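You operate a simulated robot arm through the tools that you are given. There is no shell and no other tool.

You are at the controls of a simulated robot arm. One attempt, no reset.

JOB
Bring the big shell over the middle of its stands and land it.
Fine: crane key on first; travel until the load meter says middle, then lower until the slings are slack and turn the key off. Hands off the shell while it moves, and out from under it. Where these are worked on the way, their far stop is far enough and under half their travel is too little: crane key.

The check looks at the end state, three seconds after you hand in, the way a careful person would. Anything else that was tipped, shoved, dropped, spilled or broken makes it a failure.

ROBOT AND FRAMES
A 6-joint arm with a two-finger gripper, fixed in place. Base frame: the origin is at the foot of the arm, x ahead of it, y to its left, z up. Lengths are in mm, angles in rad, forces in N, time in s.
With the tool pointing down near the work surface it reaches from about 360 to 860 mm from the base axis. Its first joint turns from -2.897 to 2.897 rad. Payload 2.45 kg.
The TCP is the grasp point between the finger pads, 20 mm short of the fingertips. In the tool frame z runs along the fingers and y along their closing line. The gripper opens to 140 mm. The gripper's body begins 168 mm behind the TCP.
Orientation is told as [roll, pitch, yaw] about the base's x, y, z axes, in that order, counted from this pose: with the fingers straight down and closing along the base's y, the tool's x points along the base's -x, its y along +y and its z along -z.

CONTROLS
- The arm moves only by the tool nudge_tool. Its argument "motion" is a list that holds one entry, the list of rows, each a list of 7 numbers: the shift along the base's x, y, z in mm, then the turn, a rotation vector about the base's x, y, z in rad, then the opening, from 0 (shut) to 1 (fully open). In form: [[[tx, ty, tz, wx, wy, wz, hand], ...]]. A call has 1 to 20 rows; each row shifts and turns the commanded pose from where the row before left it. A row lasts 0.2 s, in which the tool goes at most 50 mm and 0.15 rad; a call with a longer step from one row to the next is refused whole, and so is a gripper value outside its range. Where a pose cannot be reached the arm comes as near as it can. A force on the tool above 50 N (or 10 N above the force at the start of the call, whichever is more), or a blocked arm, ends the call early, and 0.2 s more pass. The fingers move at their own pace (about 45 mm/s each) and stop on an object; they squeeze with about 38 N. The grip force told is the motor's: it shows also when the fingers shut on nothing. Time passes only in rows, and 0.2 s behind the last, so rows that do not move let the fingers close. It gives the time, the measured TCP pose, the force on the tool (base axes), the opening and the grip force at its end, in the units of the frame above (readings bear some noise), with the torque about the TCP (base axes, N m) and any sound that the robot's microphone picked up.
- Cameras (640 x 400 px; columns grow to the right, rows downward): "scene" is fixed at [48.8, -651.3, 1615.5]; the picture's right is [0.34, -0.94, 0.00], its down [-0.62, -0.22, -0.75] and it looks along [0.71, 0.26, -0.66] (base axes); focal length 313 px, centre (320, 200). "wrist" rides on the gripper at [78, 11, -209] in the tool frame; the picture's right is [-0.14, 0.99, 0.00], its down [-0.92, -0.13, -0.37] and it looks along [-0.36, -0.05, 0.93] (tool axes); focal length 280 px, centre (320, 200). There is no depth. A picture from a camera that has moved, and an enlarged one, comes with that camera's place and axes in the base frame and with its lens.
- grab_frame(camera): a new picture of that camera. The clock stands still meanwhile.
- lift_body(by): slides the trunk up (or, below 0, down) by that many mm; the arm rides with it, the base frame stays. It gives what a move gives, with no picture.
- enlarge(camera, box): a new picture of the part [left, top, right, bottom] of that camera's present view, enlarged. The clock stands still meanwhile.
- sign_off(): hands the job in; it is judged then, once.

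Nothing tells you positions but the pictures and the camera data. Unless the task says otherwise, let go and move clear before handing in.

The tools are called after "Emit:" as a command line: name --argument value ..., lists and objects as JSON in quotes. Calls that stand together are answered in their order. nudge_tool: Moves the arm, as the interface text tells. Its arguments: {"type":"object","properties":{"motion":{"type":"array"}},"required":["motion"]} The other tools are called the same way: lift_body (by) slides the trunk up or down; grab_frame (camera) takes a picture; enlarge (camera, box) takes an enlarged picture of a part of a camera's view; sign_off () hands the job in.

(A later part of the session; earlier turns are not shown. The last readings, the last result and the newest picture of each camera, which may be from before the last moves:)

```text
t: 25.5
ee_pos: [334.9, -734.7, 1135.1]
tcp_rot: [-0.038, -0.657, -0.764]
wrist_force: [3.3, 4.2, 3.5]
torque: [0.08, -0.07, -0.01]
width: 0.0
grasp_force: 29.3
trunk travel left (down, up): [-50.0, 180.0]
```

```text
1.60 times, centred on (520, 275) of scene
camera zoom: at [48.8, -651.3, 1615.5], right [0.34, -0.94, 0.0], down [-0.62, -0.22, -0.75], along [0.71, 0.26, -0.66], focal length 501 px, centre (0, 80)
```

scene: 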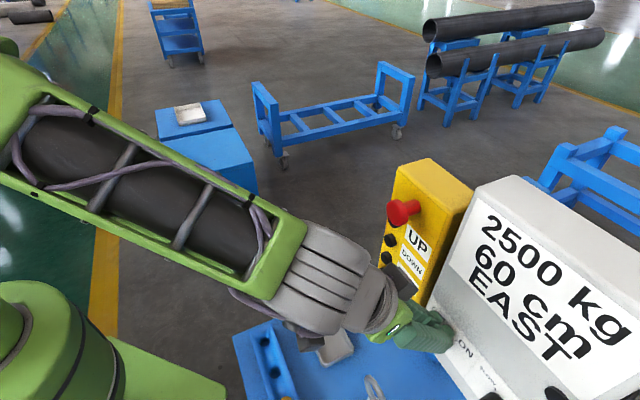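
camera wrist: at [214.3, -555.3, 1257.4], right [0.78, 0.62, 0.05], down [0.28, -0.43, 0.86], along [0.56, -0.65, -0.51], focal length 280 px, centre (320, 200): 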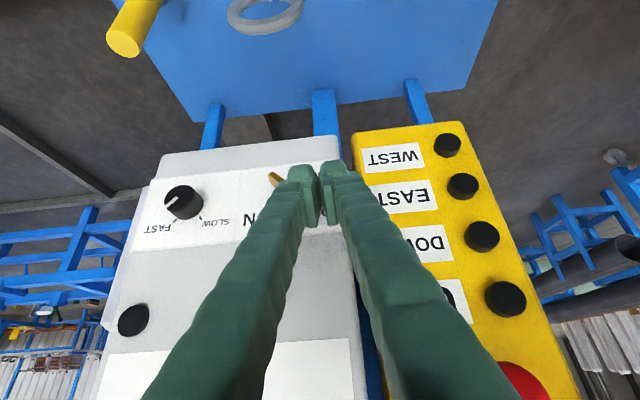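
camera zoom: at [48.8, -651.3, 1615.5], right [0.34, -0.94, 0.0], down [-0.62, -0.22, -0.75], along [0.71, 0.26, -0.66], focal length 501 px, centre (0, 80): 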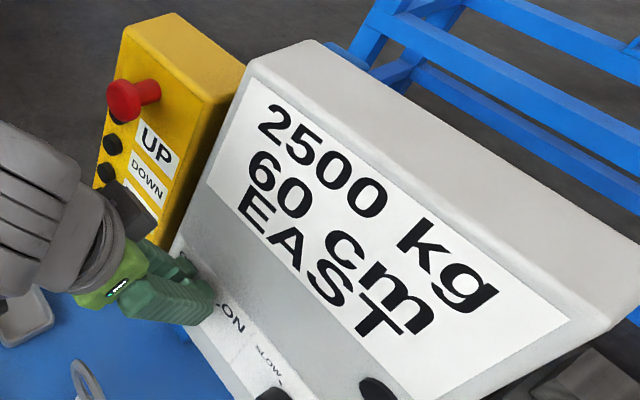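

The load meter reads "2500 kg, 60 cm, EAST" — the crane is powered. I back the fingers off the key and check its angle.

Emit:
nudge_tool --motion '[[[5, 5, 0, 0, 0, 0, 0], [-15, 15, 0, 0, 0, 0, 0], [-25, 25, 5, 0, 0, 0, 0], [-25, 25, 5, 0, 0, 0, 0]]]'

Emit:
enlarge --camera "scene" --box '[380, 280, 500, 380]'

Emit:
grab_frame --camera "wrist"

Emit:
grab_frame --camera "scene"

```text
t: 26.5
ee_pos: [274.8, -665.1, 1144.1]
tcp_rot: [-0.039, -0.659, -0.765]
wrist_force: [0.4, 0.4, 0.1]
torque: [0.0, 0.0, -0.04]
width: 0.1
grasp_force: 29.3
trunk travel left (down, up): [-50.0, 180.0]
```

```text
4.00 times, centred on (440, 330) of scene
camera zoom: at [48.8, -651.3, 1615.5], right [0.34, -0.94, 0.0], down [-0.62, -0.22, -0.75], along [0.71, 0.26, -0.66], focal length 1252 px, centre (-160, -320)
```

zoom: 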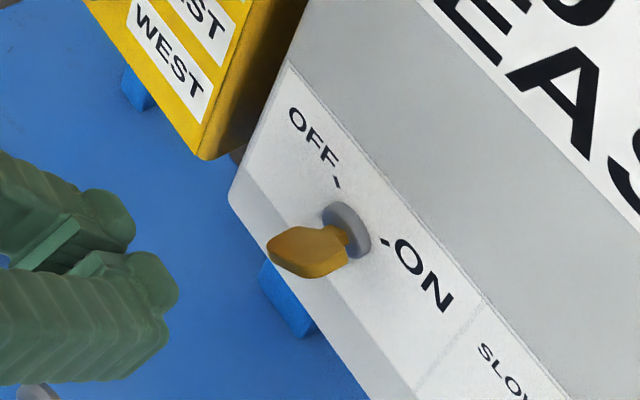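

```text
taken
camera wrist: at [150.9, -521.7, 1260.9], right [0.78, 0.62, 0.05], down [0.28, -0.43, 0.86], along [0.56, -0.65, -0.51], focal length 280 px, centre (320, 200)
```

wrist: 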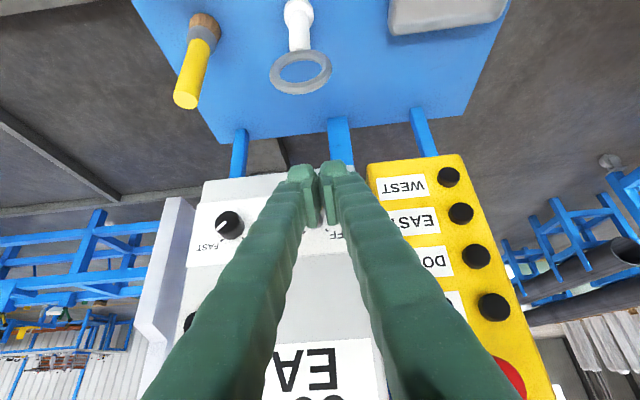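

```text
taken
```

scene: 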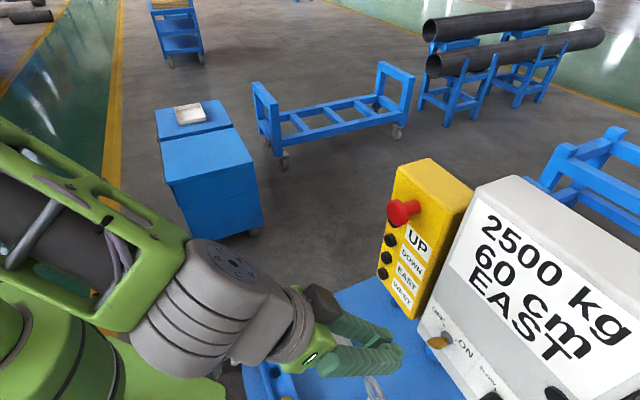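

The key sits at ON now. Next I go to the pendant's WEST button stand-off (the meter says the load is 60 cm EAST, so WEST should bring it back; a brief tap will confirm).

Emit:
nudge_tool --motion '[[[27, 17, -14, 0, 0, 0, 0], [27, 17, -15, 0, 0, 0, 0], [27, 17, -15, 0, 0, 0, 0], [27, 17, -15, 0, 0, 0, 0], [27, 17, -15, 0, 0, 0, 0]]]'

Emit:
grab_frame --camera "wrist"

Emit:
grab_frame --camera "scene"

```text
t: 27.7
ee_pos: [409.0, -580.6, 1070.0]
tcp_rot: [-0.04, -0.66, -0.765]
wrist_force: [1.4, -0.5, 0.3]
torque: [-0.04, 0.01, 0.02]
width: 0.0
grasp_force: 29.3
trunk travel left (down, up): [-50.0, 180.0]
```

```text
taken
camera wrist: at [286.3, -436.5, 1187.2], right [0.78, 0.62, 0.05], down [0.28, -0.43, 0.86], along [0.56, -0.65, -0.51], focal length 280 px, centre (320, 200)
```

wrist: 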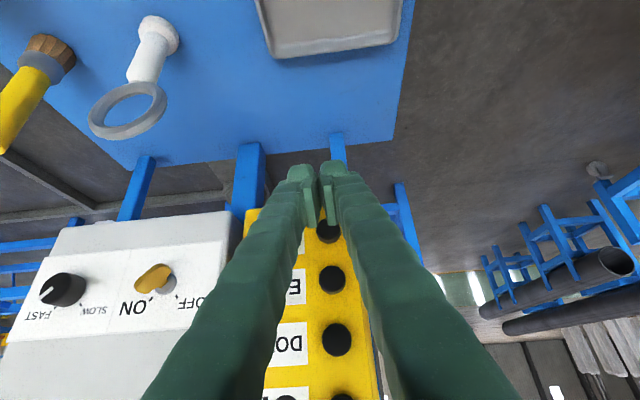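

```text
taken
```

scene: 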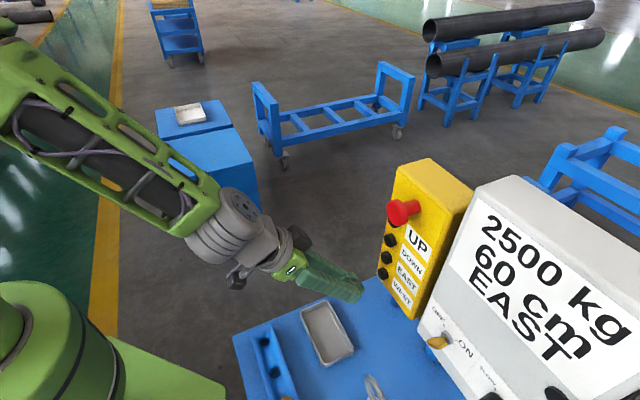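

Emit:
nudge_tool --motion '[[[10, -10, 0, 0, 0, 0, 0], [10, -10, 0, 0, 0, 0, 0], [10, -10, 0, 0, 0, 0, 0]]]'

Emit:
enlarge --camera "scene" --box '[340, 200, 460, 340]'

Emit:
enlarge --camera "wrist" --box '[250, 140, 410, 260]'

```text
t: 28.5
ee_pos: [440.1, -611.2, 1071.1]
tcp_rot: [-0.037, -0.658, -0.765]
wrist_force: [-0.3, 0.2, -0.4]
torque: [0.0, 0.0, 0.02]
width: 0.0
grasp_force: 29.2
trunk travel left (down, up): [-50.0, 180.0]
```

```text
2.86 times, centred on (400, 270) of scene
camera zoom: at [48.8, -651.3, 1615.5], right [0.34, -0.94, 0.0], down [-0.62, -0.22, -0.75], along [0.71, 0.26, -0.66], focal length 894 px, centre (91, 0)
```

zoom: 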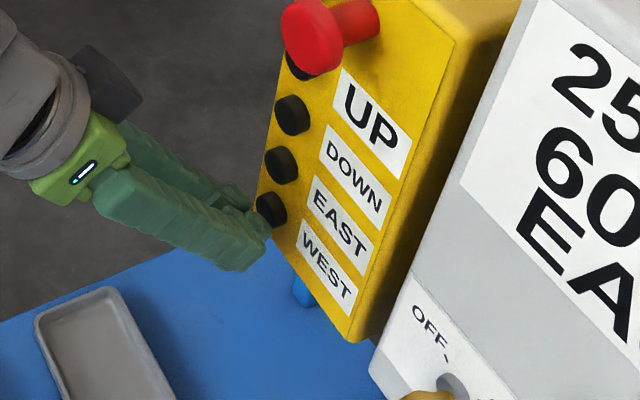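

```text
3.33 times, centred on (330, 200) of wrist
camera zoom: at [316.4, -467.1, 1187.7], right [0.78, 0.62, 0.05], down [0.28, -0.43, 0.86], along [0.56, -0.65, -0.51], focal length 935 px, centre (287, 200)
```

zoom: 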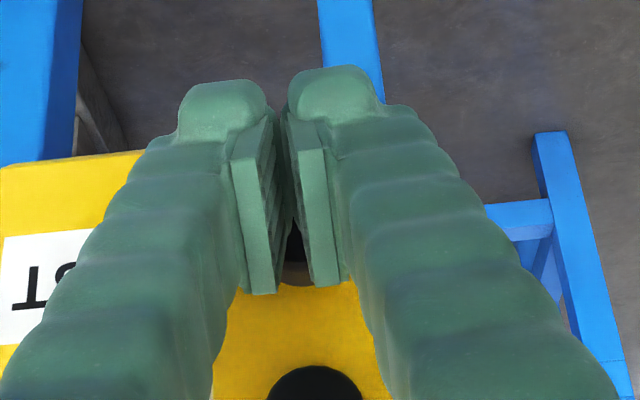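

Emit:
nudge_tool --motion '[[[2.5, -2.5, 0, 0, 0, 0, 0], [2.5, -2.5, 0, 0, 0, 0, 0]]]'

Emit:
nudge_tool --motion '[[[2, -2, 0, 0, 0, 0, 0]]]'

Emit:
grab_frame --camera "scene"

```text
t: 29.1
ee_pos: [444.1, -615.6, 1071.0]
tcp_rot: [-0.037, -0.658, -0.763]
wrist_force: [0.6, 0.1, -0.1]
torque: [0.0, 0.01, 0.02]
width: 0.2
grasp_force: 29.7
trunk travel left (down, up): [-50.0, 180.0]
```

```text
t: 29.5
ee_pos: [446.6, -618.0, 1070.9]
tcp_rot: [-0.036, -0.659, -0.764]
wrist_force: [0.1, -0.2, 0.5]
torque: [0.01, 0.01, 0.01]
width: 6.1
grasp_force: 29.5
trunk travel left (down, up): [-50.0, 180.0]
```

```text
taken
```

scene: 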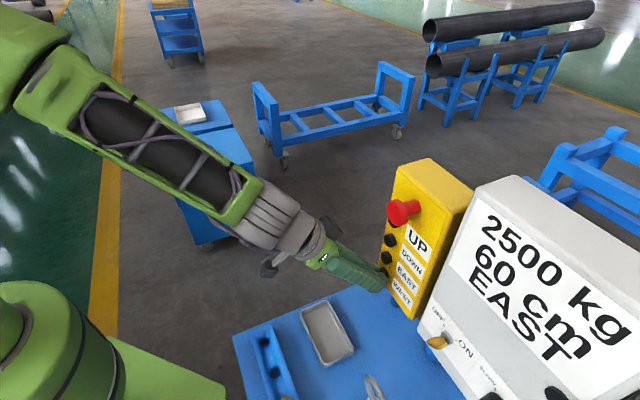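

The button wedged between the two fingertips (width opened to 6 mm), so I back off and shift sideways to press with one fingertip.

Emit:
nudge_tool --motion '[[[-8, 8, 0, 0, 0, 0, 0], [0, 0, 0, 0, 0, 0, 0], [9, 9, 0, 0, 0, 0, 0]]]'

Emit:
nudge_tool --motion '[[[5, -5, 0, 0, 0, 0, 0]]]'

Emit:
nudge_tool --motion '[[[2, -2, 0, 0, 0, 0, 0]]]'

```text
t: 30.3
ee_pos: [448.2, -601.6, 1070.3]
tcp_rot: [-0.037, -0.66, -0.763]
wrist_force: [-0.1, 0.0, -0.5]
torque: [-0.01, 0.03, -0.02]
width: 0.0
grasp_force: 29.6
trunk travel left (down, up): [-50.0, 180.0]
```

```text
t: 30.7
ee_pos: [452.6, -606.3, 1071.4]
tcp_rot: [-0.037, -0.659, -0.763]
wrist_force: [0.8, 0.2, 0.0]
torque: [0.03, 0.03, 0.0]
width: 0.0
grasp_force: 29.3
trunk travel left (down, up): [-50.0, 180.0]
```

```text
t: 31.1
ee_pos: [453.9, -608.2, 1072.2]
tcp_rot: [-0.038, -0.66, -0.765]
wrist_force: [-0.3, -0.5, -0.2]
torque: [-0.04, -0.02, 0.04]
width: 0.1
grasp_force: 29.3
trunk travel left (down, up): [-50.0, 180.0]
```

Emit:
enlarge --camera "scene" --box '[340, 200, 460, 340]'

Emit:
enlarge --camera "wrist" --box '[250, 140, 410, 260]'

```text
2.86 times, centred on (400, 270) of scene
camera zoom: at [48.8, -651.3, 1615.5], right [0.34, -0.94, 0.0], down [-0.62, -0.22, -0.75], along [0.71, 0.26, -0.66], focal length 894 px, centre (91, 0)
```

zoom: 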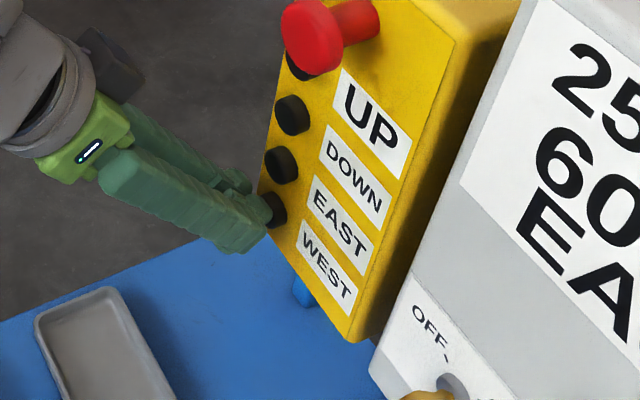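

```text
3.33 times, centred on (330, 200) of wrist
camera zoom: at [331.2, -464.7, 1187.2], right [0.78, 0.62, 0.05], down [0.28, -0.43, 0.86], along [0.56, -0.65, -0.51], focal length 935 px, centre (287, 200)
```

zoom: 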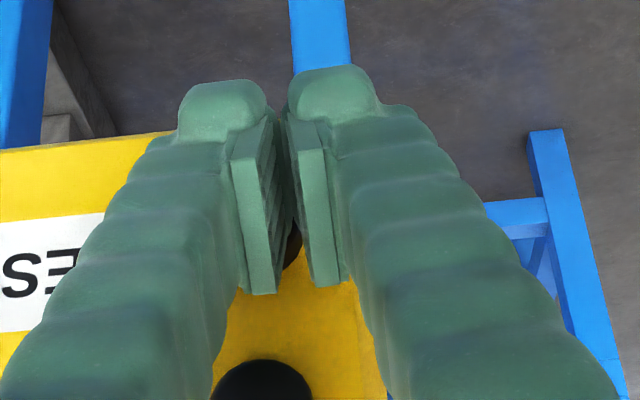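

Emit:
nudge_tool --motion '[[[2, -2, 0, 0, 0, 0, 0]]]'

Emit:
nudge_tool --motion '[[[2, -2, 0, 0, 0, 0, 0]]]'

Emit:
enlarge --camera "scene" --box '[340, 180, 640, 400]'

```text
t: 31.5
ee_pos: [456.4, -610.2, 1071.4]
tcp_rot: [-0.037, -0.659, -0.763]
wrist_force: [-0.7, 0.6, -0.5]
torque: [-0.05, 0.0, 0.0]
width: 0.1
grasp_force: 29.3
trunk travel left (down, up): [-50.0, 180.0]
```

```text
t: 31.9
ee_pos: [458.7, -611.9, 1070.8]
tcp_rot: [-0.039, -0.658, -0.763]
wrist_force: [-2.5, 0.5, -0.1]
torque: [0.01, 0.02, -0.08]
width: 0.0
grasp_force: 29.0
trunk travel left (down, up): [-50.0, 180.0]
```

```text
1.82 times, centred on (490, 290) of scene
camera zoom: at [48.8, -651.3, 1615.5], right [0.34, -0.94, 0.0], down [-0.62, -0.22, -0.75], along [0.71, 0.26, -0.66], focal length 569 px, centre (11, 36)
```

zoom: 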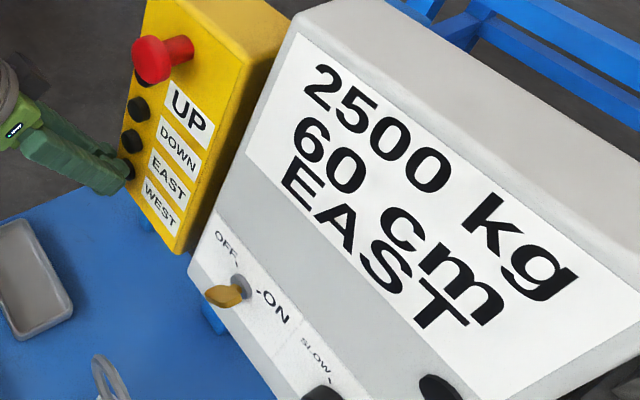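

Emit:
nudge_tool --motion '[[[1.5, -1.5, 0, 0, 0, 0, 0]]]'

Emit:
enlarge --camera "scene" --box '[340, 180, 640, 400]'

```text
t: 32.3
ee_pos: [459.8, -612.9, 1070.4]
tcp_rot: [-0.038, -0.658, -0.763]
wrist_force: [-2.8, 2.2, -0.9]
torque: [-0.01, 0.01, -0.03]
width: 0.2
grasp_force: 29.6
trunk travel left (down, up): [-50.0, 180.0]
```

```text
1.82 times, centred on (490, 290) of scene
camera zoom: at [48.8, -651.3, 1615.5], right [0.34, -0.94, 0.0], down [-0.62, -0.22, -0.75], along [0.71, 0.26, -0.66], focal length 569 px, centre (11, 36)
```

zoom: 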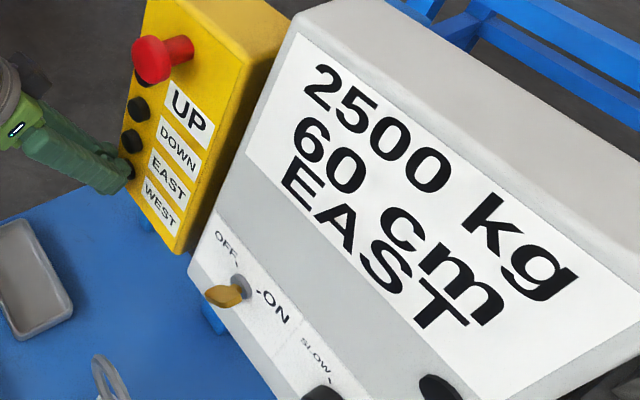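

Emit:
nudge_tool --motion '[[[1.5, -1.5, 0, 0, 0, 0, 0]]]'

Emit:
enlarge --camera "scene" --box '[340, 180, 640, 400]'

```text
t: 32.7
ee_pos: [460.7, -614.6, 1070.0]
tcp_rot: [-0.036, -0.659, -0.765]
wrist_force: [-6.8, 6.4, -1.0]
torque: [0.01, 0.02, -0.08]
width: 0.1
grasp_force: 29.4
trunk travel left (down, up): [-50.0, 180.0]
```

```text
1.82 times, centred on (490, 290) of scene
camera zoom: at [48.8, -651.3, 1615.5], right [0.34, -0.94, 0.0], down [-0.62, -0.22, -0.75], along [0.71, 0.26, -0.66], focal length 569 px, centre (11, 36)
```

zoom: 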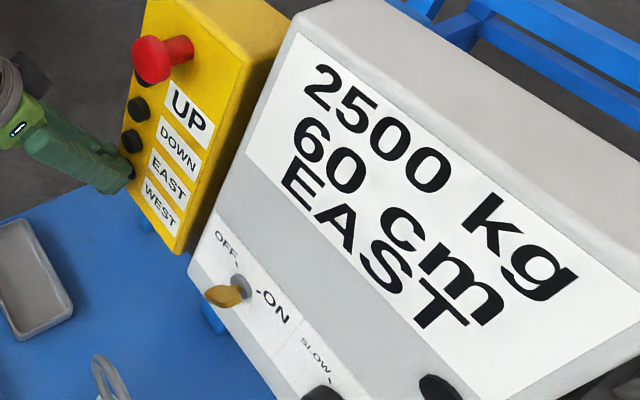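

Emit:
nudge_tool --motion '[[[1.5, -1.5, 0, 0, 0, 0, 0]]]'

Emit:
enlarge --camera "scene" --box '[340, 180, 640, 400]'

```text
t: 33.1
ee_pos: [462.5, -615.5, 1070.8]
tcp_rot: [-0.036, -0.658, -0.765]
wrist_force: [-12.7, 11.4, -2.0]
torque: [0.08, 0.0, -0.16]
width: 0.0
grasp_force: 29.4
trunk travel left (down, up): [-50.0, 180.0]
```

```text
1.82 times, centred on (490, 290) of scene
camera zoom: at [48.8, -651.3, 1615.5], right [0.34, -0.94, 0.0], down [-0.62, -0.22, -0.75], along [0.71, 0.26, -0.66], focal length 569 px, centre (11, 36)
```

zoom: 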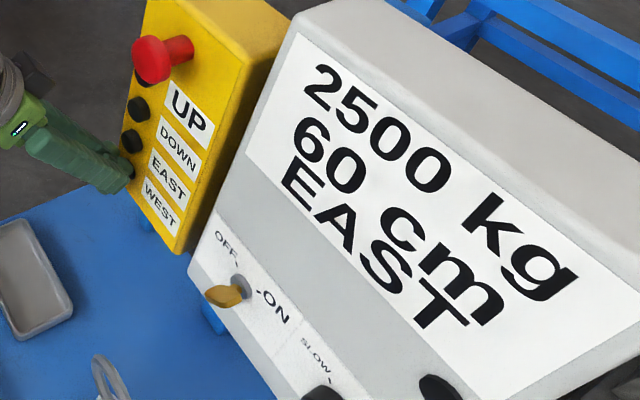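

Emit:
nudge_tool --motion '[[[0, 0, 0, 0, 0, 0, 0], [0, 0, 0, 0, 0, 0, 0], [0, 0, 0, 0, 0, 0, 0]]]'

Emit:
enlarge --camera "scene" --box '[340, 180, 640, 400]'

Emit:
enlarge --camera "scene" --box '[360, 220, 440, 320]'

Emit:
enlarge --camera "wrist" --box '[250, 140, 410, 260]'

```text
t: 33.9
ee_pos: [461.9, -615.7, 1070.7]
tcp_rot: [-0.036, -0.658, -0.764]
wrist_force: [-13.8, 13.3, -6.0]
torque: [0.14, 0.04, -0.17]
width: 0.0
grasp_force: 29.7
trunk travel left (down, up): [-50.0, 180.0]
```

```text
1.82 times, centred on (490, 290) of scene
camera zoom: at [48.8, -651.3, 1615.5], right [0.34, -0.94, 0.0], down [-0.62, -0.22, -0.75], along [0.71, 0.26, -0.66], focal length 569 px, centre (11, 36)
```

zoom: 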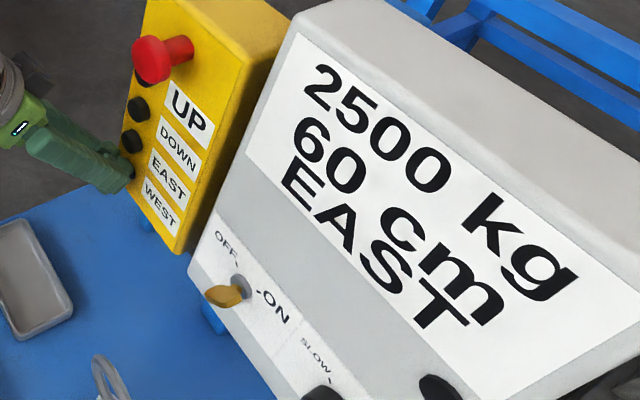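

```text
4.00 times, centred on (400, 270) of scene
camera zoom: at [48.8, -651.3, 1615.5], right [0.34, -0.94, 0.0], down [-0.62, -0.22, -0.75], along [0.71, 0.26, -0.66], focal length 1252 px, centre (0, -80)
```

zoom: 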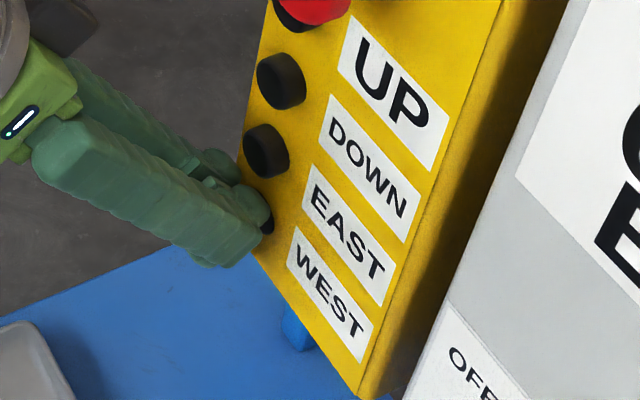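

```text
3.33 times, centred on (330, 200) of wrist
camera zoom: at [338.9, -471.8, 1187.3], right [0.78, 0.62, 0.06], down [0.28, -0.43, 0.86], along [0.56, -0.65, -0.51], focal length 935 px, centre (287, 200)
```

zoom: 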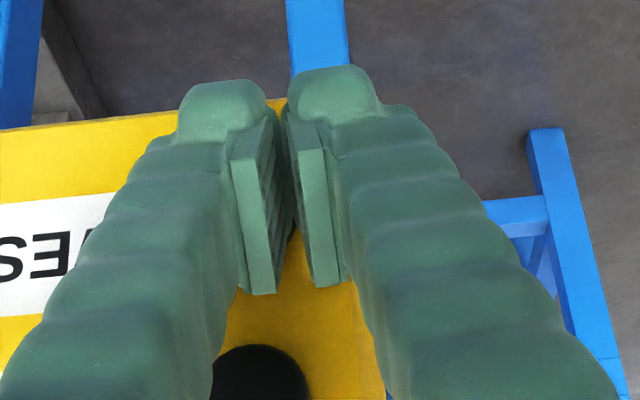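

WEST seems fully pressed (19 N) but the meter stays at 60 cm EAST, so perhaps travel must go EAST. I release and look, then try EAST.

Emit:
nudge_tool --motion '[[[-8, 8, 0, 0, 0, 0, 0], [-12, 12, 0, 0, 0, 0, 0], [0, 0, 26, 0, 0, 0, 0], [0, 0, 26, 0, 0, 0, 0]]]'

Emit:
enlarge --camera "scene" --box '[360, 220, 440, 320]'

Emit:
enlarge --camera "scene" --box '[340, 180, 640, 400]'

Emit:
grab_frame --camera "wrist"

```text
t: 34.9
ee_pos: [443.1, -597.5, 1123.6]
tcp_rot: [-0.038, -0.66, -0.764]
wrist_force: [0.3, 0.1, 0.0]
torque: [-0.02, 0.01, -0.02]
width: 0.2
grasp_force: 28.9
trunk travel left (down, up): [-50.0, 180.0]
```

```text
4.00 times, centred on (400, 270) of scene
camera zoom: at [48.8, -651.3, 1615.5], right [0.34, -0.94, 0.0], down [-0.62, -0.22, -0.75], along [0.71, 0.26, -0.66], focal length 1252 px, centre (0, -80)
```

zoom: 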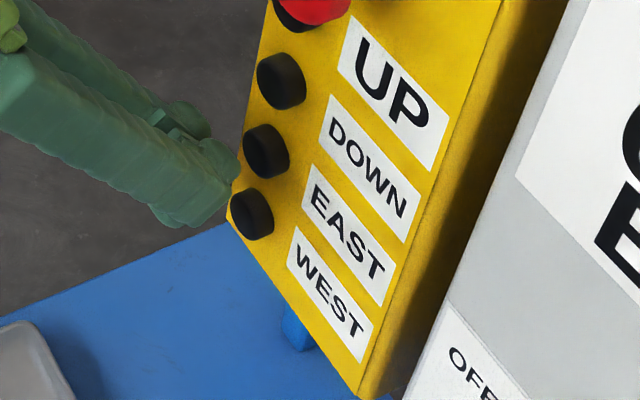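

```text
1.82 times, centred on (490, 290) of scene
camera zoom: at [48.8, -651.3, 1615.5], right [0.34, -0.94, 0.0], down [-0.62, -0.22, -0.75], along [0.71, 0.26, -0.66], focal length 569 px, centre (11, 36)
```

zoom: 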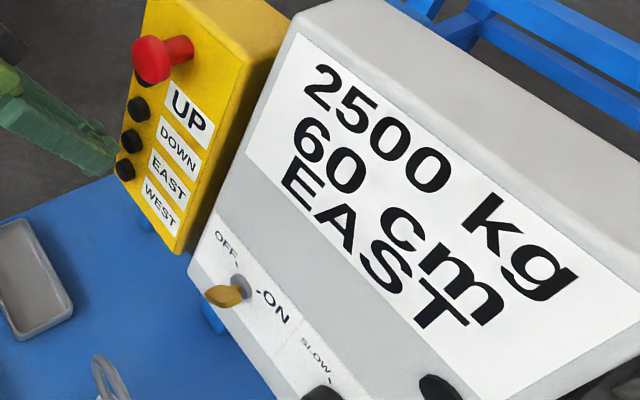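

```text
taken
camera wrist: at [319.6, -453.5, 1239.7], right [0.78, 0.62, 0.05], down [0.28, -0.43, 0.86], along [0.56, -0.65, -0.51], focal length 280 px, centre (320, 200)
```

wrist: 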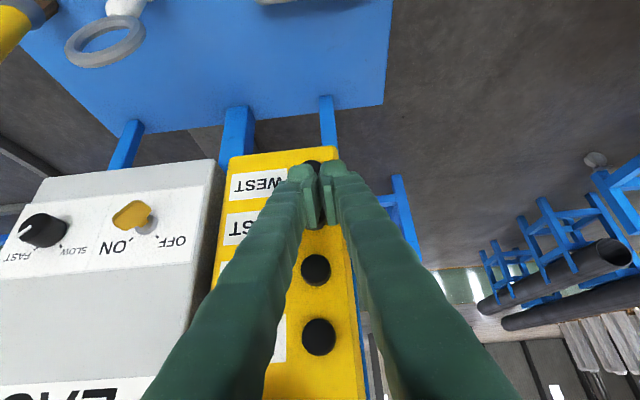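

Emit:
nudge_tool --motion '[[[8, -8, -1, 0, 0, 0, 0], [6, -6, -1, 0, 0, 0, 0]]]'

Emit:
nudge_tool --motion '[[[1.5, -1.5, 0, 0, 0, 0, 0]]]'

Emit:
enlarge --camera "scene" --box '[340, 180, 640, 400]'

```text
t: 35.5
ee_pos: [456.7, -610.4, 1121.5]
tcp_rot: [-0.04, -0.658, -0.764]
wrist_force: [-1.6, 1.0, -0.1]
torque: [0.03, 0.02, -0.02]
width: 0.0
grasp_force: 29.2
trunk travel left (down, up): [-50.0, 180.0]
```

```text
t: 35.9
ee_pos: [457.9, -612.7, 1120.2]
tcp_rot: [-0.039, -0.659, -0.764]
wrist_force: [-2.7, 1.3, -0.3]
torque: [0.01, -0.02, -0.05]
width: 0.0
grasp_force: 29.8
trunk travel left (down, up): [-50.0, 180.0]
```

```text
1.82 times, centred on (490, 290) of scene
camera zoom: at [48.8, -651.3, 1615.5], right [0.34, -0.94, 0.0], down [-0.62, -0.22, -0.75], along [0.71, 0.26, -0.66], focal length 569 px, centre (11, 36)
```

zoom: 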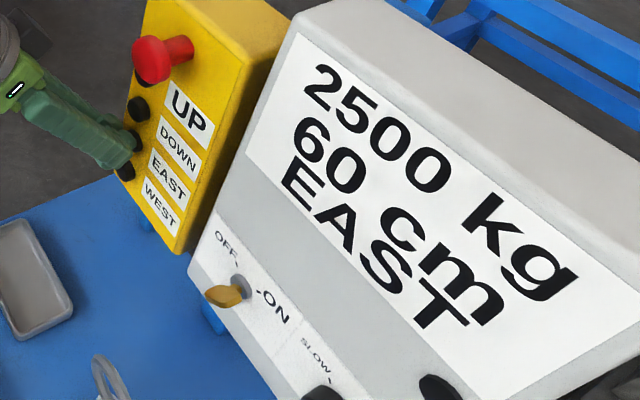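

Emit:
nudge_tool --motion '[[[1.5, -1.5, 0, 0, 0, 0, 0]]]'

Emit:
enlarge --camera "scene" --box '[340, 180, 640, 400]'

```text
t: 36.3
ee_pos: [459.9, -614.2, 1121.7]
tcp_rot: [-0.038, -0.658, -0.764]
wrist_force: [-3.4, 2.3, 0.0]
torque: [0.02, 0.02, -0.05]
width: 0.0
grasp_force: 29.8
trunk travel left (down, up): [-50.0, 180.0]
```

```text
1.82 times, centred on (490, 290) of scene
camera zoom: at [48.8, -651.3, 1615.5], right [0.34, -0.94, 0.0], down [-0.62, -0.22, -0.75], along [0.71, 0.26, -0.66], focal length 569 px, centre (11, 36)
```

zoom: 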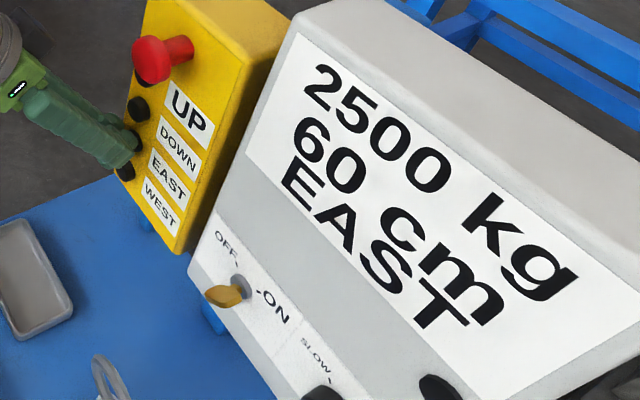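

Emit:
nudge_tool --motion '[[[1.5, -1.5, 0, 0, 0, 0, 0]]]'

Emit:
enlarge --camera "scene" --box '[340, 180, 640, 400]'

```text
t: 36.7
ee_pos: [460.3, -614.8, 1121.1]
tcp_rot: [-0.036, -0.659, -0.764]
wrist_force: [-7.6, 6.3, 1.8]
torque: [0.01, -0.02, -0.13]
width: 0.2
grasp_force: 29.5
trunk travel left (down, up): [-50.0, 180.0]
```

```text
1.82 times, centred on (490, 290) of scene
camera zoom: at [48.8, -651.3, 1615.5], right [0.34, -0.94, 0.0], down [-0.62, -0.22, -0.75], along [0.71, 0.26, -0.66], focal length 569 px, centre (11, 36)
```

zoom: 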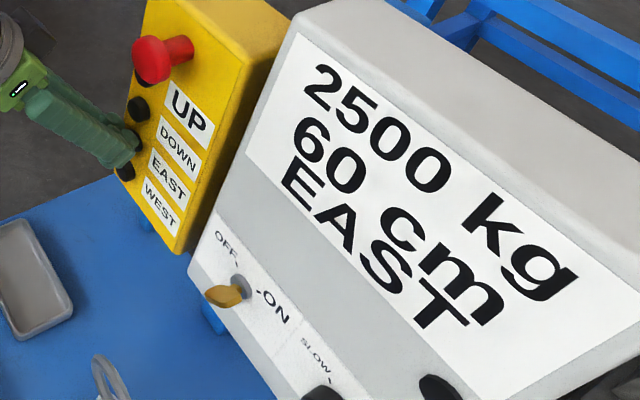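

Emit:
nudge_tool --motion '[[[1.5, -1.5, 0, 0, 0, 0, 0], [0, 0, 0, 0, 0, 0, 0], [0, 0, 0, 0, 0, 0, 0], [0, 0, 0, 0, 0, 0, 0], [0, 0, 0, 0, 0, 0, 0]]]'

Emit:
enlarge --camera "scene" --box '[340, 180, 640, 400]'

```text
t: 37.9
ee_pos: [461.5, -614.4, 1122.0]
tcp_rot: [-0.037, -0.659, -0.764]
wrist_force: [-12.8, 11.5, -1.3]
torque: [0.1, 0.01, -0.22]
width: 0.0
grasp_force: 28.8
trunk travel left (down, up): [-50.0, 180.0]
```

```text
1.82 times, centred on (490, 290) of scene
camera zoom: at [48.8, -651.3, 1615.5], right [0.34, -0.94, 0.0], down [-0.62, -0.22, -0.75], along [0.71, 0.26, -0.66], focal length 569 px, centre (11, 36)
```

zoom: 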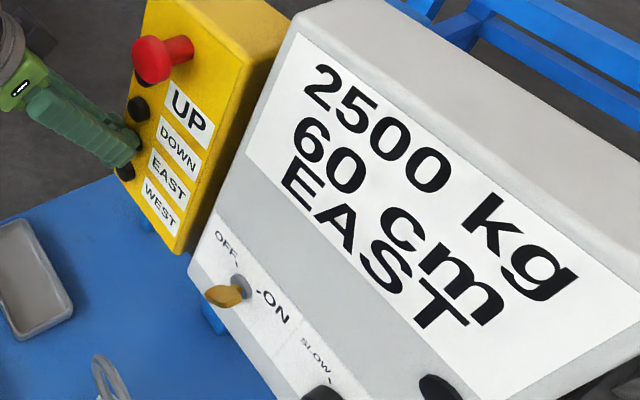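

Neither EAST nor WEST moves the meter even though the buttons bottom out. I'll release and examine the red stop button, the black dome on the console and the key more closely.

Emit:
nudge_tool --motion '[[[-10, 10, 0, 0, 0, 0, 0], [-25, 25, 10, 0, 0, 0, 0], [-25, 25, 10, 0, 0, 0, 0], [-25, 25, 20, 0, 0, 0, 0]]]'

Emit:
enlarge --camera "scene" --box '[370, 170, 450, 270]'

Emit:
enlarge --camera "scene" --box '[420, 320, 580, 400]'

Emit:
grab_frame --camera "wrist"

Emit:
grab_frame --camera "scene"

```text
t: 38.9
ee_pos: [378.5, -530.3, 1162.3]
tcp_rot: [-0.038, -0.659, -0.764]
wrist_force: [-0.2, 0.2, 0.9]
torque: [0.0, 0.01, -0.04]
width: 0.1
grasp_force: 29.1
trunk travel left (down, up): [-50.0, 180.0]
```

```text
4.00 times, centred on (410, 220) of scene
camera zoom: at [48.8, -651.3, 1615.5], right [0.34, -0.94, 0.0], down [-0.62, -0.22, -0.75], along [0.71, 0.26, -0.66], focal length 1252 px, centre (-40, 120)
```

zoom: 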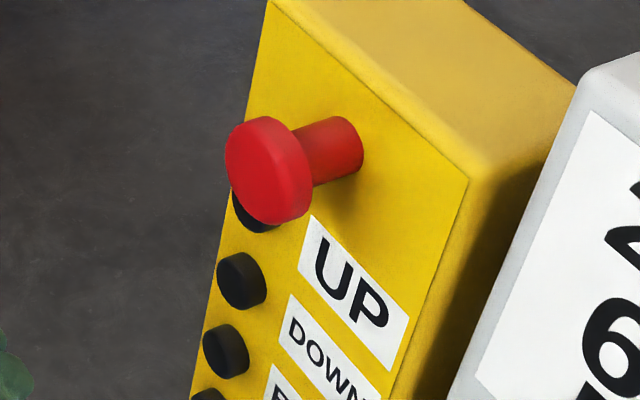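

```text
4.00 times, centred on (500, 360) of scene
camera zoom: at [48.8, -651.3, 1615.5], right [0.34, -0.94, 0.0], down [-0.62, -0.22, -0.75], along [0.71, 0.26, -0.66], focal length 1252 px, centre (-400, -440)
```

zoom: 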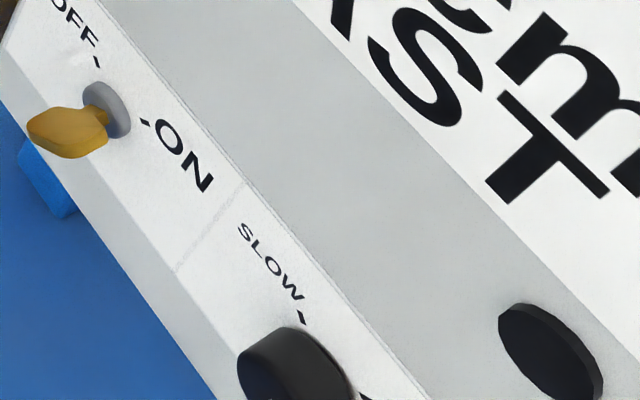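

```text
taken
camera wrist: at [254.5, -387.4, 1278.1], right [0.78, 0.62, 0.05], down [0.28, -0.43, 0.86], along [0.56, -0.65, -0.51], focal length 280 px, centre (320, 200)
```

wrist: 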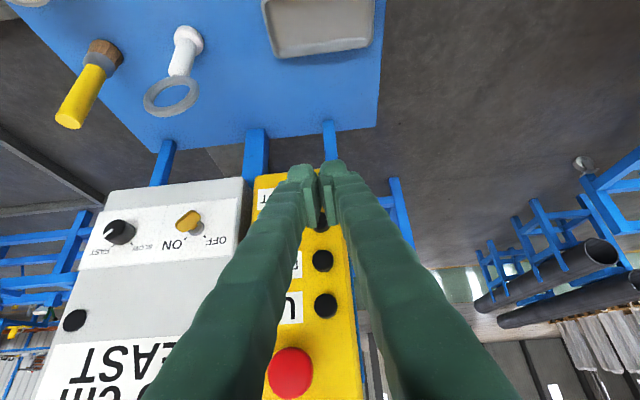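

```text
taken
```

scene: 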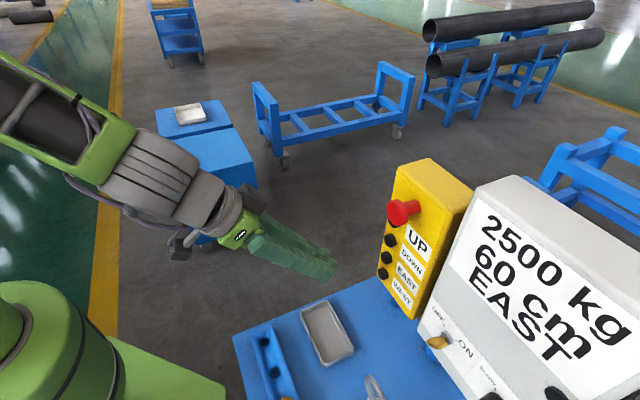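

Emit:
enlarge --camera "wrist" --box '[70, 180, 250, 290]'

Emit:
enlarge --camera "scene" --box '[415, 310, 475, 370]'

```text
3.56 times, centred on (160, 235) of wrist
camera zoom: at [254.5, -387.4, 1278.1], right [0.78, 0.62, 0.05], down [0.28, -0.43, 0.86], along [0.56, -0.65, -0.51], focal length 997 px, centre (889, 76)
```

zoom: 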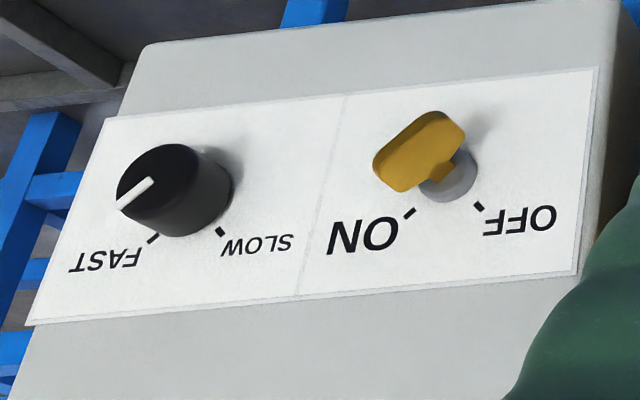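

```text
6.67 times, centred on (445, 340) of scene
camera zoom: at [48.8, -651.3, 1615.5], right [0.34, -0.94, 0.0], down [-0.62, -0.22, -0.75], along [0.71, 0.26, -0.66], focal length 2086 px, centre (-513, -733)
```

zoom: 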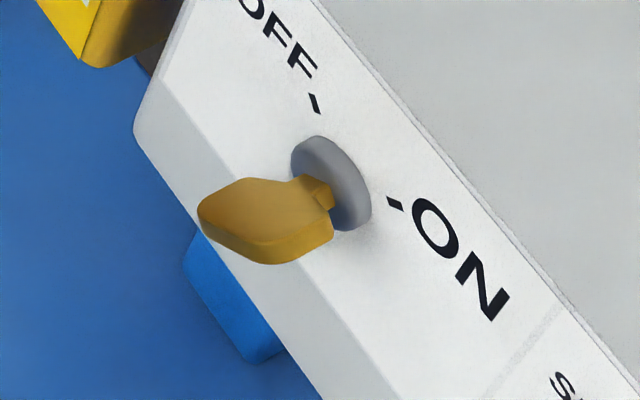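

The key is squarely at ON and the red stop is out, so power should be fine; perhaps the meter shows coarse steps and travel is slow. I'll press WEST again and hold it longer.

Emit:
nudge_tool --motion '[[[14, -14, -23, 0, 0, 0, 0], [14, -15, -23, 0, 0, 0, 0], [14, -15, -23, 0, 0, 0, 0], [15, -15, -24, 0, 0, 0, 0], [14, -14, 0, 0, 0, 0, 0], [8, -8, 0, 0, 0, 0, 0]]]'

Emit:
nudge_tool --motion '[[[2, -2, 0, 0, 0, 0, 0], [2, -2, 0, 0, 0, 0, 0], [0, 0, 0, 0, 0, 0, 0]]]'

Emit:
grab_frame --camera "scene"

```text
t: 40.3
ee_pos: [456.9, -614.4, 1067.9]
tcp_rot: [-0.036, -0.658, -0.766]
wrist_force: [-0.8, 1.6, -1.2]
torque: [0.02, -0.02, -0.01]
width: 0.0
grasp_force: 29.7
trunk travel left (down, up): [-50.0, 180.0]
```

```text
t: 41.1
ee_pos: [459.4, -616.1, 1068.2]
tcp_rot: [-0.038, -0.657, -0.764]
wrist_force: [-12.6, 9.1, -1.2]
torque: [0.04, 0.0, -0.25]
width: 0.1
grasp_force: 29.1
trunk travel left (down, up): [-50.0, 180.0]
```

```text
taken
```

scene: 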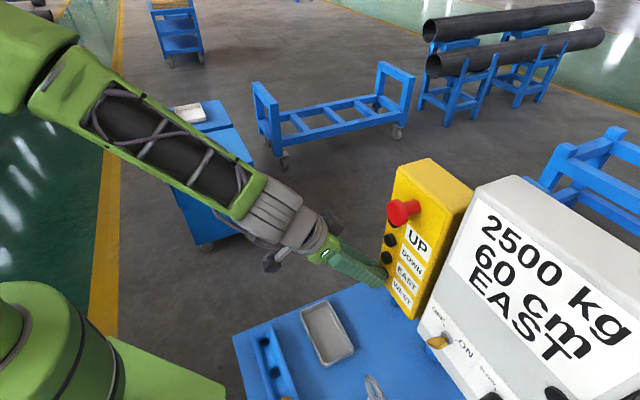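

Pressed again at about 15 N; I hold it for several seconds.

Emit:
nudge_tool --motion '[[[0, 0, 0, 0, 0, 0, 0], [0, 0, 0, 0, 0, 0, 0], [0, 0, 0, 0, 0, 0, 0], [0, 0, 0, 0, 0, 0, 0], [0, 0, 0, 0, 0, 0, 0], [0, 0, 0, 0, 0, 0, 0], [0, 0, 0, 0, 0, 0, 0], [0, 0, 0, 0, 0, 0, 0], [0, 0, 0, 0, 0, 0, 0], [0, 0, 0, 0, 0, 0, 0]]]'

Emit:
grab_frame --camera "scene"

Emit:
enlarge --camera "wrist" --box '[0, 200, 240, 400]'

```text
t: 43.3
ee_pos: [461.0, -616.2, 1068.0]
tcp_rot: [-0.036, -0.66, -0.766]
wrist_force: [-13.9, 8.9, -4.7]
torque: [0.13, 0.1, -0.22]
width: 0.1
grasp_force: 29.6
trunk travel left (down, up): [-50.0, 180.0]
```

```text
taken
```

scene: 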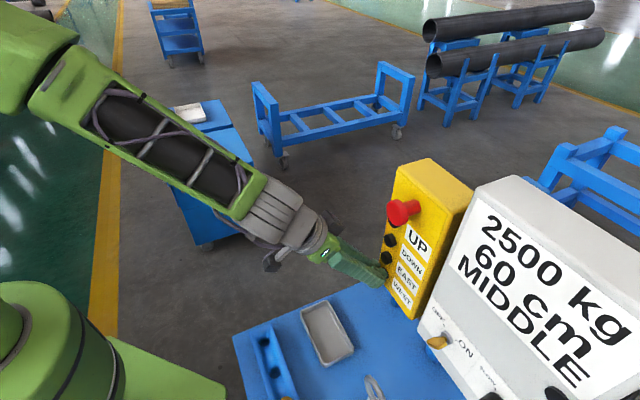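

```text
2.00 times, centred on (120, 300) of wrist
camera zoom: at [336.8, -473.1, 1185.0], right [0.78, 0.62, 0.06], down [0.28, -0.43, 0.86], along [0.56, -0.65, -0.51], focal length 561 px, centre (720, 0)
```

zoom: 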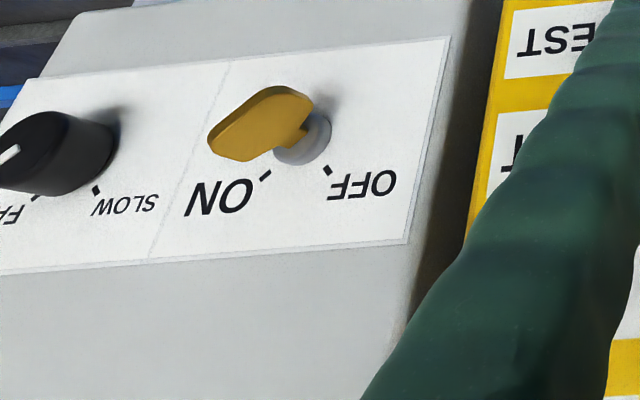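

The meter's word is the position: it now says MIDDLE (and 60 cm is the height). I release at once.

Emit:
nudge_tool --motion '[[[-15, 15, 0, 0, 0, 0, 0]]]'

Emit:
grab_frame --camera "scene"

```text
t: 43.7
ee_pos: [448.3, -602.8, 1070.6]
tcp_rot: [-0.038, -0.661, -0.762]
wrist_force: [-0.8, 0.6, -0.3]
torque: [0.0, 0.0, 0.0]
width: 0.0
grasp_force: 29.5
trunk travel left (down, up): [-50.0, 180.0]
```

```text
taken
```

scene: 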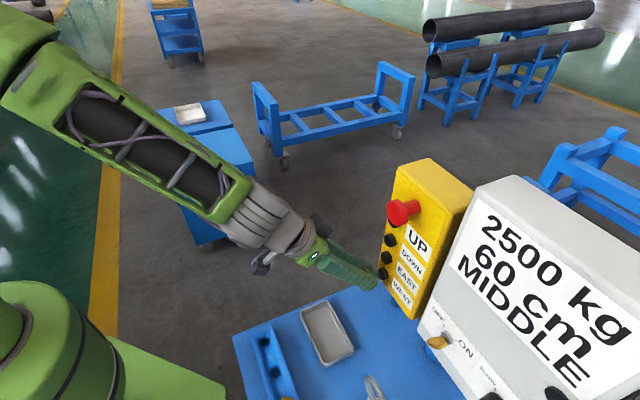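

Still MIDDLE with the button released. Now I back out and rise to the DOWN button.

Emit:
nudge_tool --motion '[[[-14, 14, 0, 0, 0, 0, 0], [0, 0, 34, 0, 0, 0, 0], [0, 0, 34, 0, 0, 0, 0], [0, 0, 35, 0, 0, 0, 0], [12, -12, 0, 0, 0, 0, 0]]]'

Emit:
enlarge --camera "scene" --box '[340, 160, 640, 400]'

Emit:
enlarge --camera "scene" --box '[340, 180, 440, 300]'

Emit:
grab_frame --camera "wrist"

```text
t: 44.9
ee_pos: [444.1, -600.7, 1171.1]
tcp_rot: [-0.037, -0.658, -0.765]
wrist_force: [0.8, 0.0, 0.5]
torque: [-0.01, 0.0, 0.03]
width: 0.1
grasp_force: 29.3
trunk travel left (down, up): [-50.0, 180.0]
```

```text
1.67 times, centred on (490, 280) of scene
camera zoom: at [48.8, -651.3, 1615.5], right [0.34, -0.94, 0.0], down [-0.62, -0.22, -0.75], along [0.71, 0.26, -0.66], focal length 522 px, centre (37, 67)
```

zoom: 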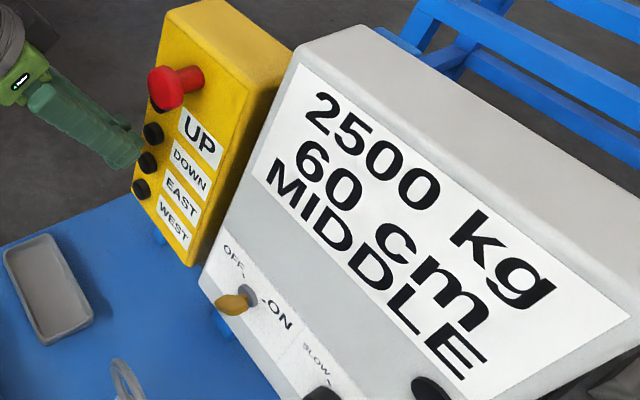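

```text
3.33 times, centred on (390, 240) of scene
camera zoom: at [48.8, -651.3, 1615.5], right [0.34, -0.94, 0.0], down [-0.62, -0.22, -0.75], along [0.71, 0.26, -0.66], focal length 1043 px, centre (87, 67)
```

zoom: 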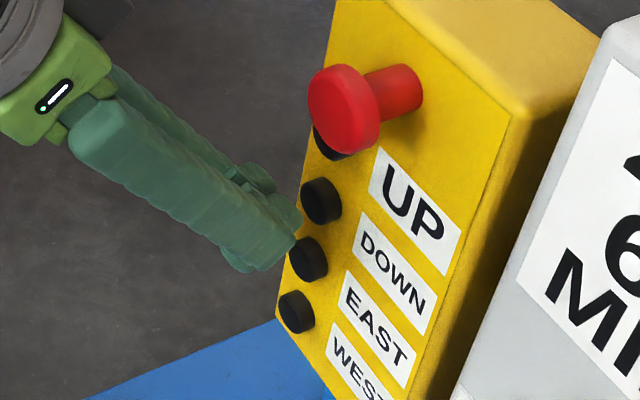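

```text
taken
camera wrist: at [321.0, -456.2, 1287.0], right [0.78, 0.62, 0.05], down [0.28, -0.43, 0.86], along [0.56, -0.65, -0.51], focal length 280 px, centre (320, 200)
```

wrist: 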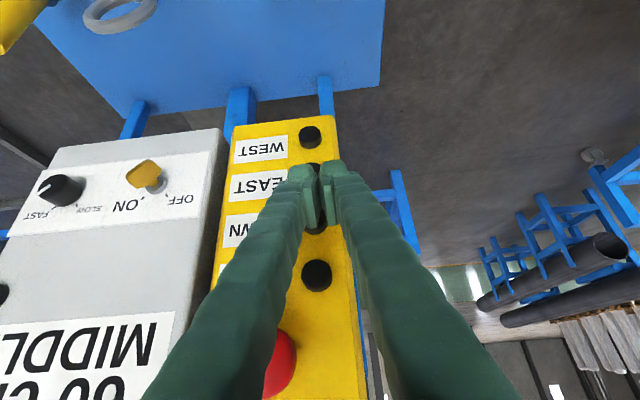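

The reading holds at MIDDLE, 60 cm. A brief tap on DOWN to learn the lowering speed.

Emit:
nudge_tool --motion '[[[9, -9, 2, 0, 0, 0, 0], [4, -4, 0, 0, 0, 0, 0], [4, -4, 0, 0, 0, 0, 0], [0, 0, 0, 0, 0, 0, 0], [-8, 8, 0, 0, 0, 0, 0]]]'

Emit:
enlarge --camera "scene" --box '[340, 160, 640, 400]'

```text
t: 46.1
ee_pos: [452.5, -609.2, 1172.0]
tcp_rot: [-0.038, -0.66, -0.764]
wrist_force: [0.5, 0.6, -0.3]
torque: [-0.01, 0.03, -0.02]
width: 0.0
grasp_force: 28.7
trunk travel left (down, up): [-50.0, 180.0]
```

```text
1.67 times, centred on (490, 280) of scene
camera zoom: at [48.8, -651.3, 1615.5], right [0.34, -0.94, 0.0], down [-0.62, -0.22, -0.75], along [0.71, 0.26, -0.66], focal length 522 px, centre (37, 67)
```

zoom: 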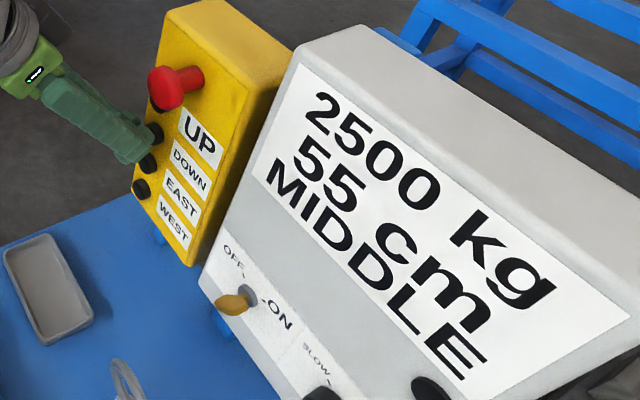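

The tap lowered it from 60 to 55 cm and it is still MIDDLE; roughly 10 cm/s. I lower further in measured presses.

Emit:
nudge_tool --motion '[[[4, -4, 0, 0, 0, 0, 0], [4, -4, 0, 0, 0, 0, 0], [0, 0, 0, 0, 0, 0, 0], [0, 0, 0, 0, 0, 0, 0], [0, 0, 0, 0, 0, 0, 0], [0, 0, 0, 0, 0, 0, 0], [0, 0, 0, 0, 0, 0, 0], [0, 0, 0, 0, 0, 0, 0], [-8, 8, 0, 0, 0, 0, 0]]]'

Emit:
enlarge --camera "scene" --box '[340, 160, 640, 400]'

```text
t: 48.1
ee_pos: [453.2, -609.1, 1174.1]
tcp_rot: [-0.039, -0.661, -0.764]
wrist_force: [0.0, 0.7, -0.3]
torque: [-0.01, -0.03, 0.0]
width: 0.0
grasp_force: 30.0
trunk travel left (down, up): [-50.0, 180.0]
```

```text
1.67 times, centred on (490, 280) of scene
camera zoom: at [48.8, -651.3, 1615.5], right [0.34, -0.94, 0.0], down [-0.62, -0.22, -0.75], along [0.71, 0.26, -0.66], focal length 522 px, centre (37, 67)
```

zoom: 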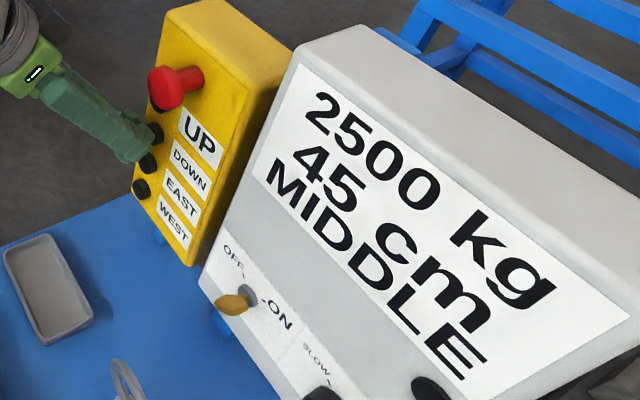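

Emit:
nudge_tool --motion '[[[4, -4, 0, 0, 0, 0, 0], [4, -4, 0, 0, 0, 0, 0], [0, 0, 0, 0, 0, 0, 0], [0, 0, 0, 0, 0, 0, 0], [0, 0, 0, 0, 0, 0, 0], [0, 0, 0, 0, 0, 0, 0], [0, 0, 0, 0, 0, 0, 0], [0, 0, 0, 0, 0, 0, 0], [0, 0, 0, 0, 0, 0, 0], [0, 0, 0, 0, 0, 0, 0], [0, 0, 0, 0, 0, 0, 0], [0, 0, 0, 0, 0, 0, 0], [-8, 8, 0, 0, 0, 0, 0]]]'

Emit:
enlarge --camera "scene" --box '[340, 160, 640, 400]'

```text
t: 50.9
ee_pos: [453.8, -609.5, 1172.9]
tcp_rot: [-0.038, -0.66, -0.764]
wrist_force: [-0.3, -0.5, 0.0]
torque: [0.0, 0.0, 0.01]
width: 0.0
grasp_force: 28.8
trunk travel left (down, up): [-50.0, 180.0]
```

```text
1.67 times, centred on (490, 280) of scene
camera zoom: at [48.8, -651.3, 1615.5], right [0.34, -0.94, 0.0], down [-0.62, -0.22, -0.75], along [0.71, 0.26, -0.66], focal length 522 px, centre (37, 67)
```

zoom: 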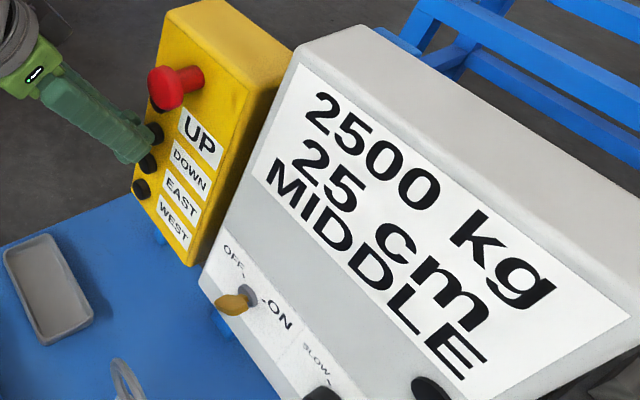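

Emit:
nudge_tool --motion '[[[4, -4, 0, 0, 0, 0, 0], [4, -4, 0, 0, 0, 0, 0], [0, 0, 0, 0, 0, 0, 0], [0, 0, 0, 0, 0, 0, 0], [0, 0, 0, 0, 0, 0, 0], [0, 0, 0, 0, 0, 0, 0], [0, 0, 0, 0, 0, 0, 0], [-8, 8, 0, 0, 0, 0, 0]]]'

Emit:
enlarge --camera "scene" --box '[340, 160, 640, 400]'

```text
t: 52.7
ee_pos: [452.8, -608.6, 1174.3]
tcp_rot: [-0.038, -0.66, -0.767]
wrist_force: [0.5, 0.7, 0.4]
torque: [-0.01, -0.05, 0.0]
width: 0.0
grasp_force: 29.4
trunk travel left (down, up): [-50.0, 180.0]
```

```text
1.67 times, centred on (490, 280) of scene
camera zoom: at [48.8, -651.3, 1615.5], right [0.34, -0.94, 0.0], down [-0.62, -0.22, -0.75], along [0.71, 0.26, -0.66], focal length 522 px, centre (37, 67)
```

zoom: 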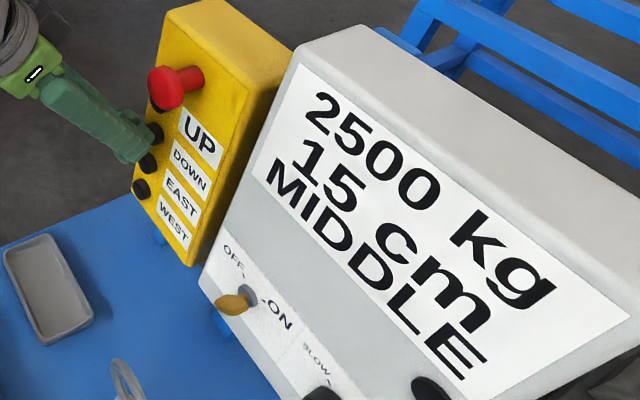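

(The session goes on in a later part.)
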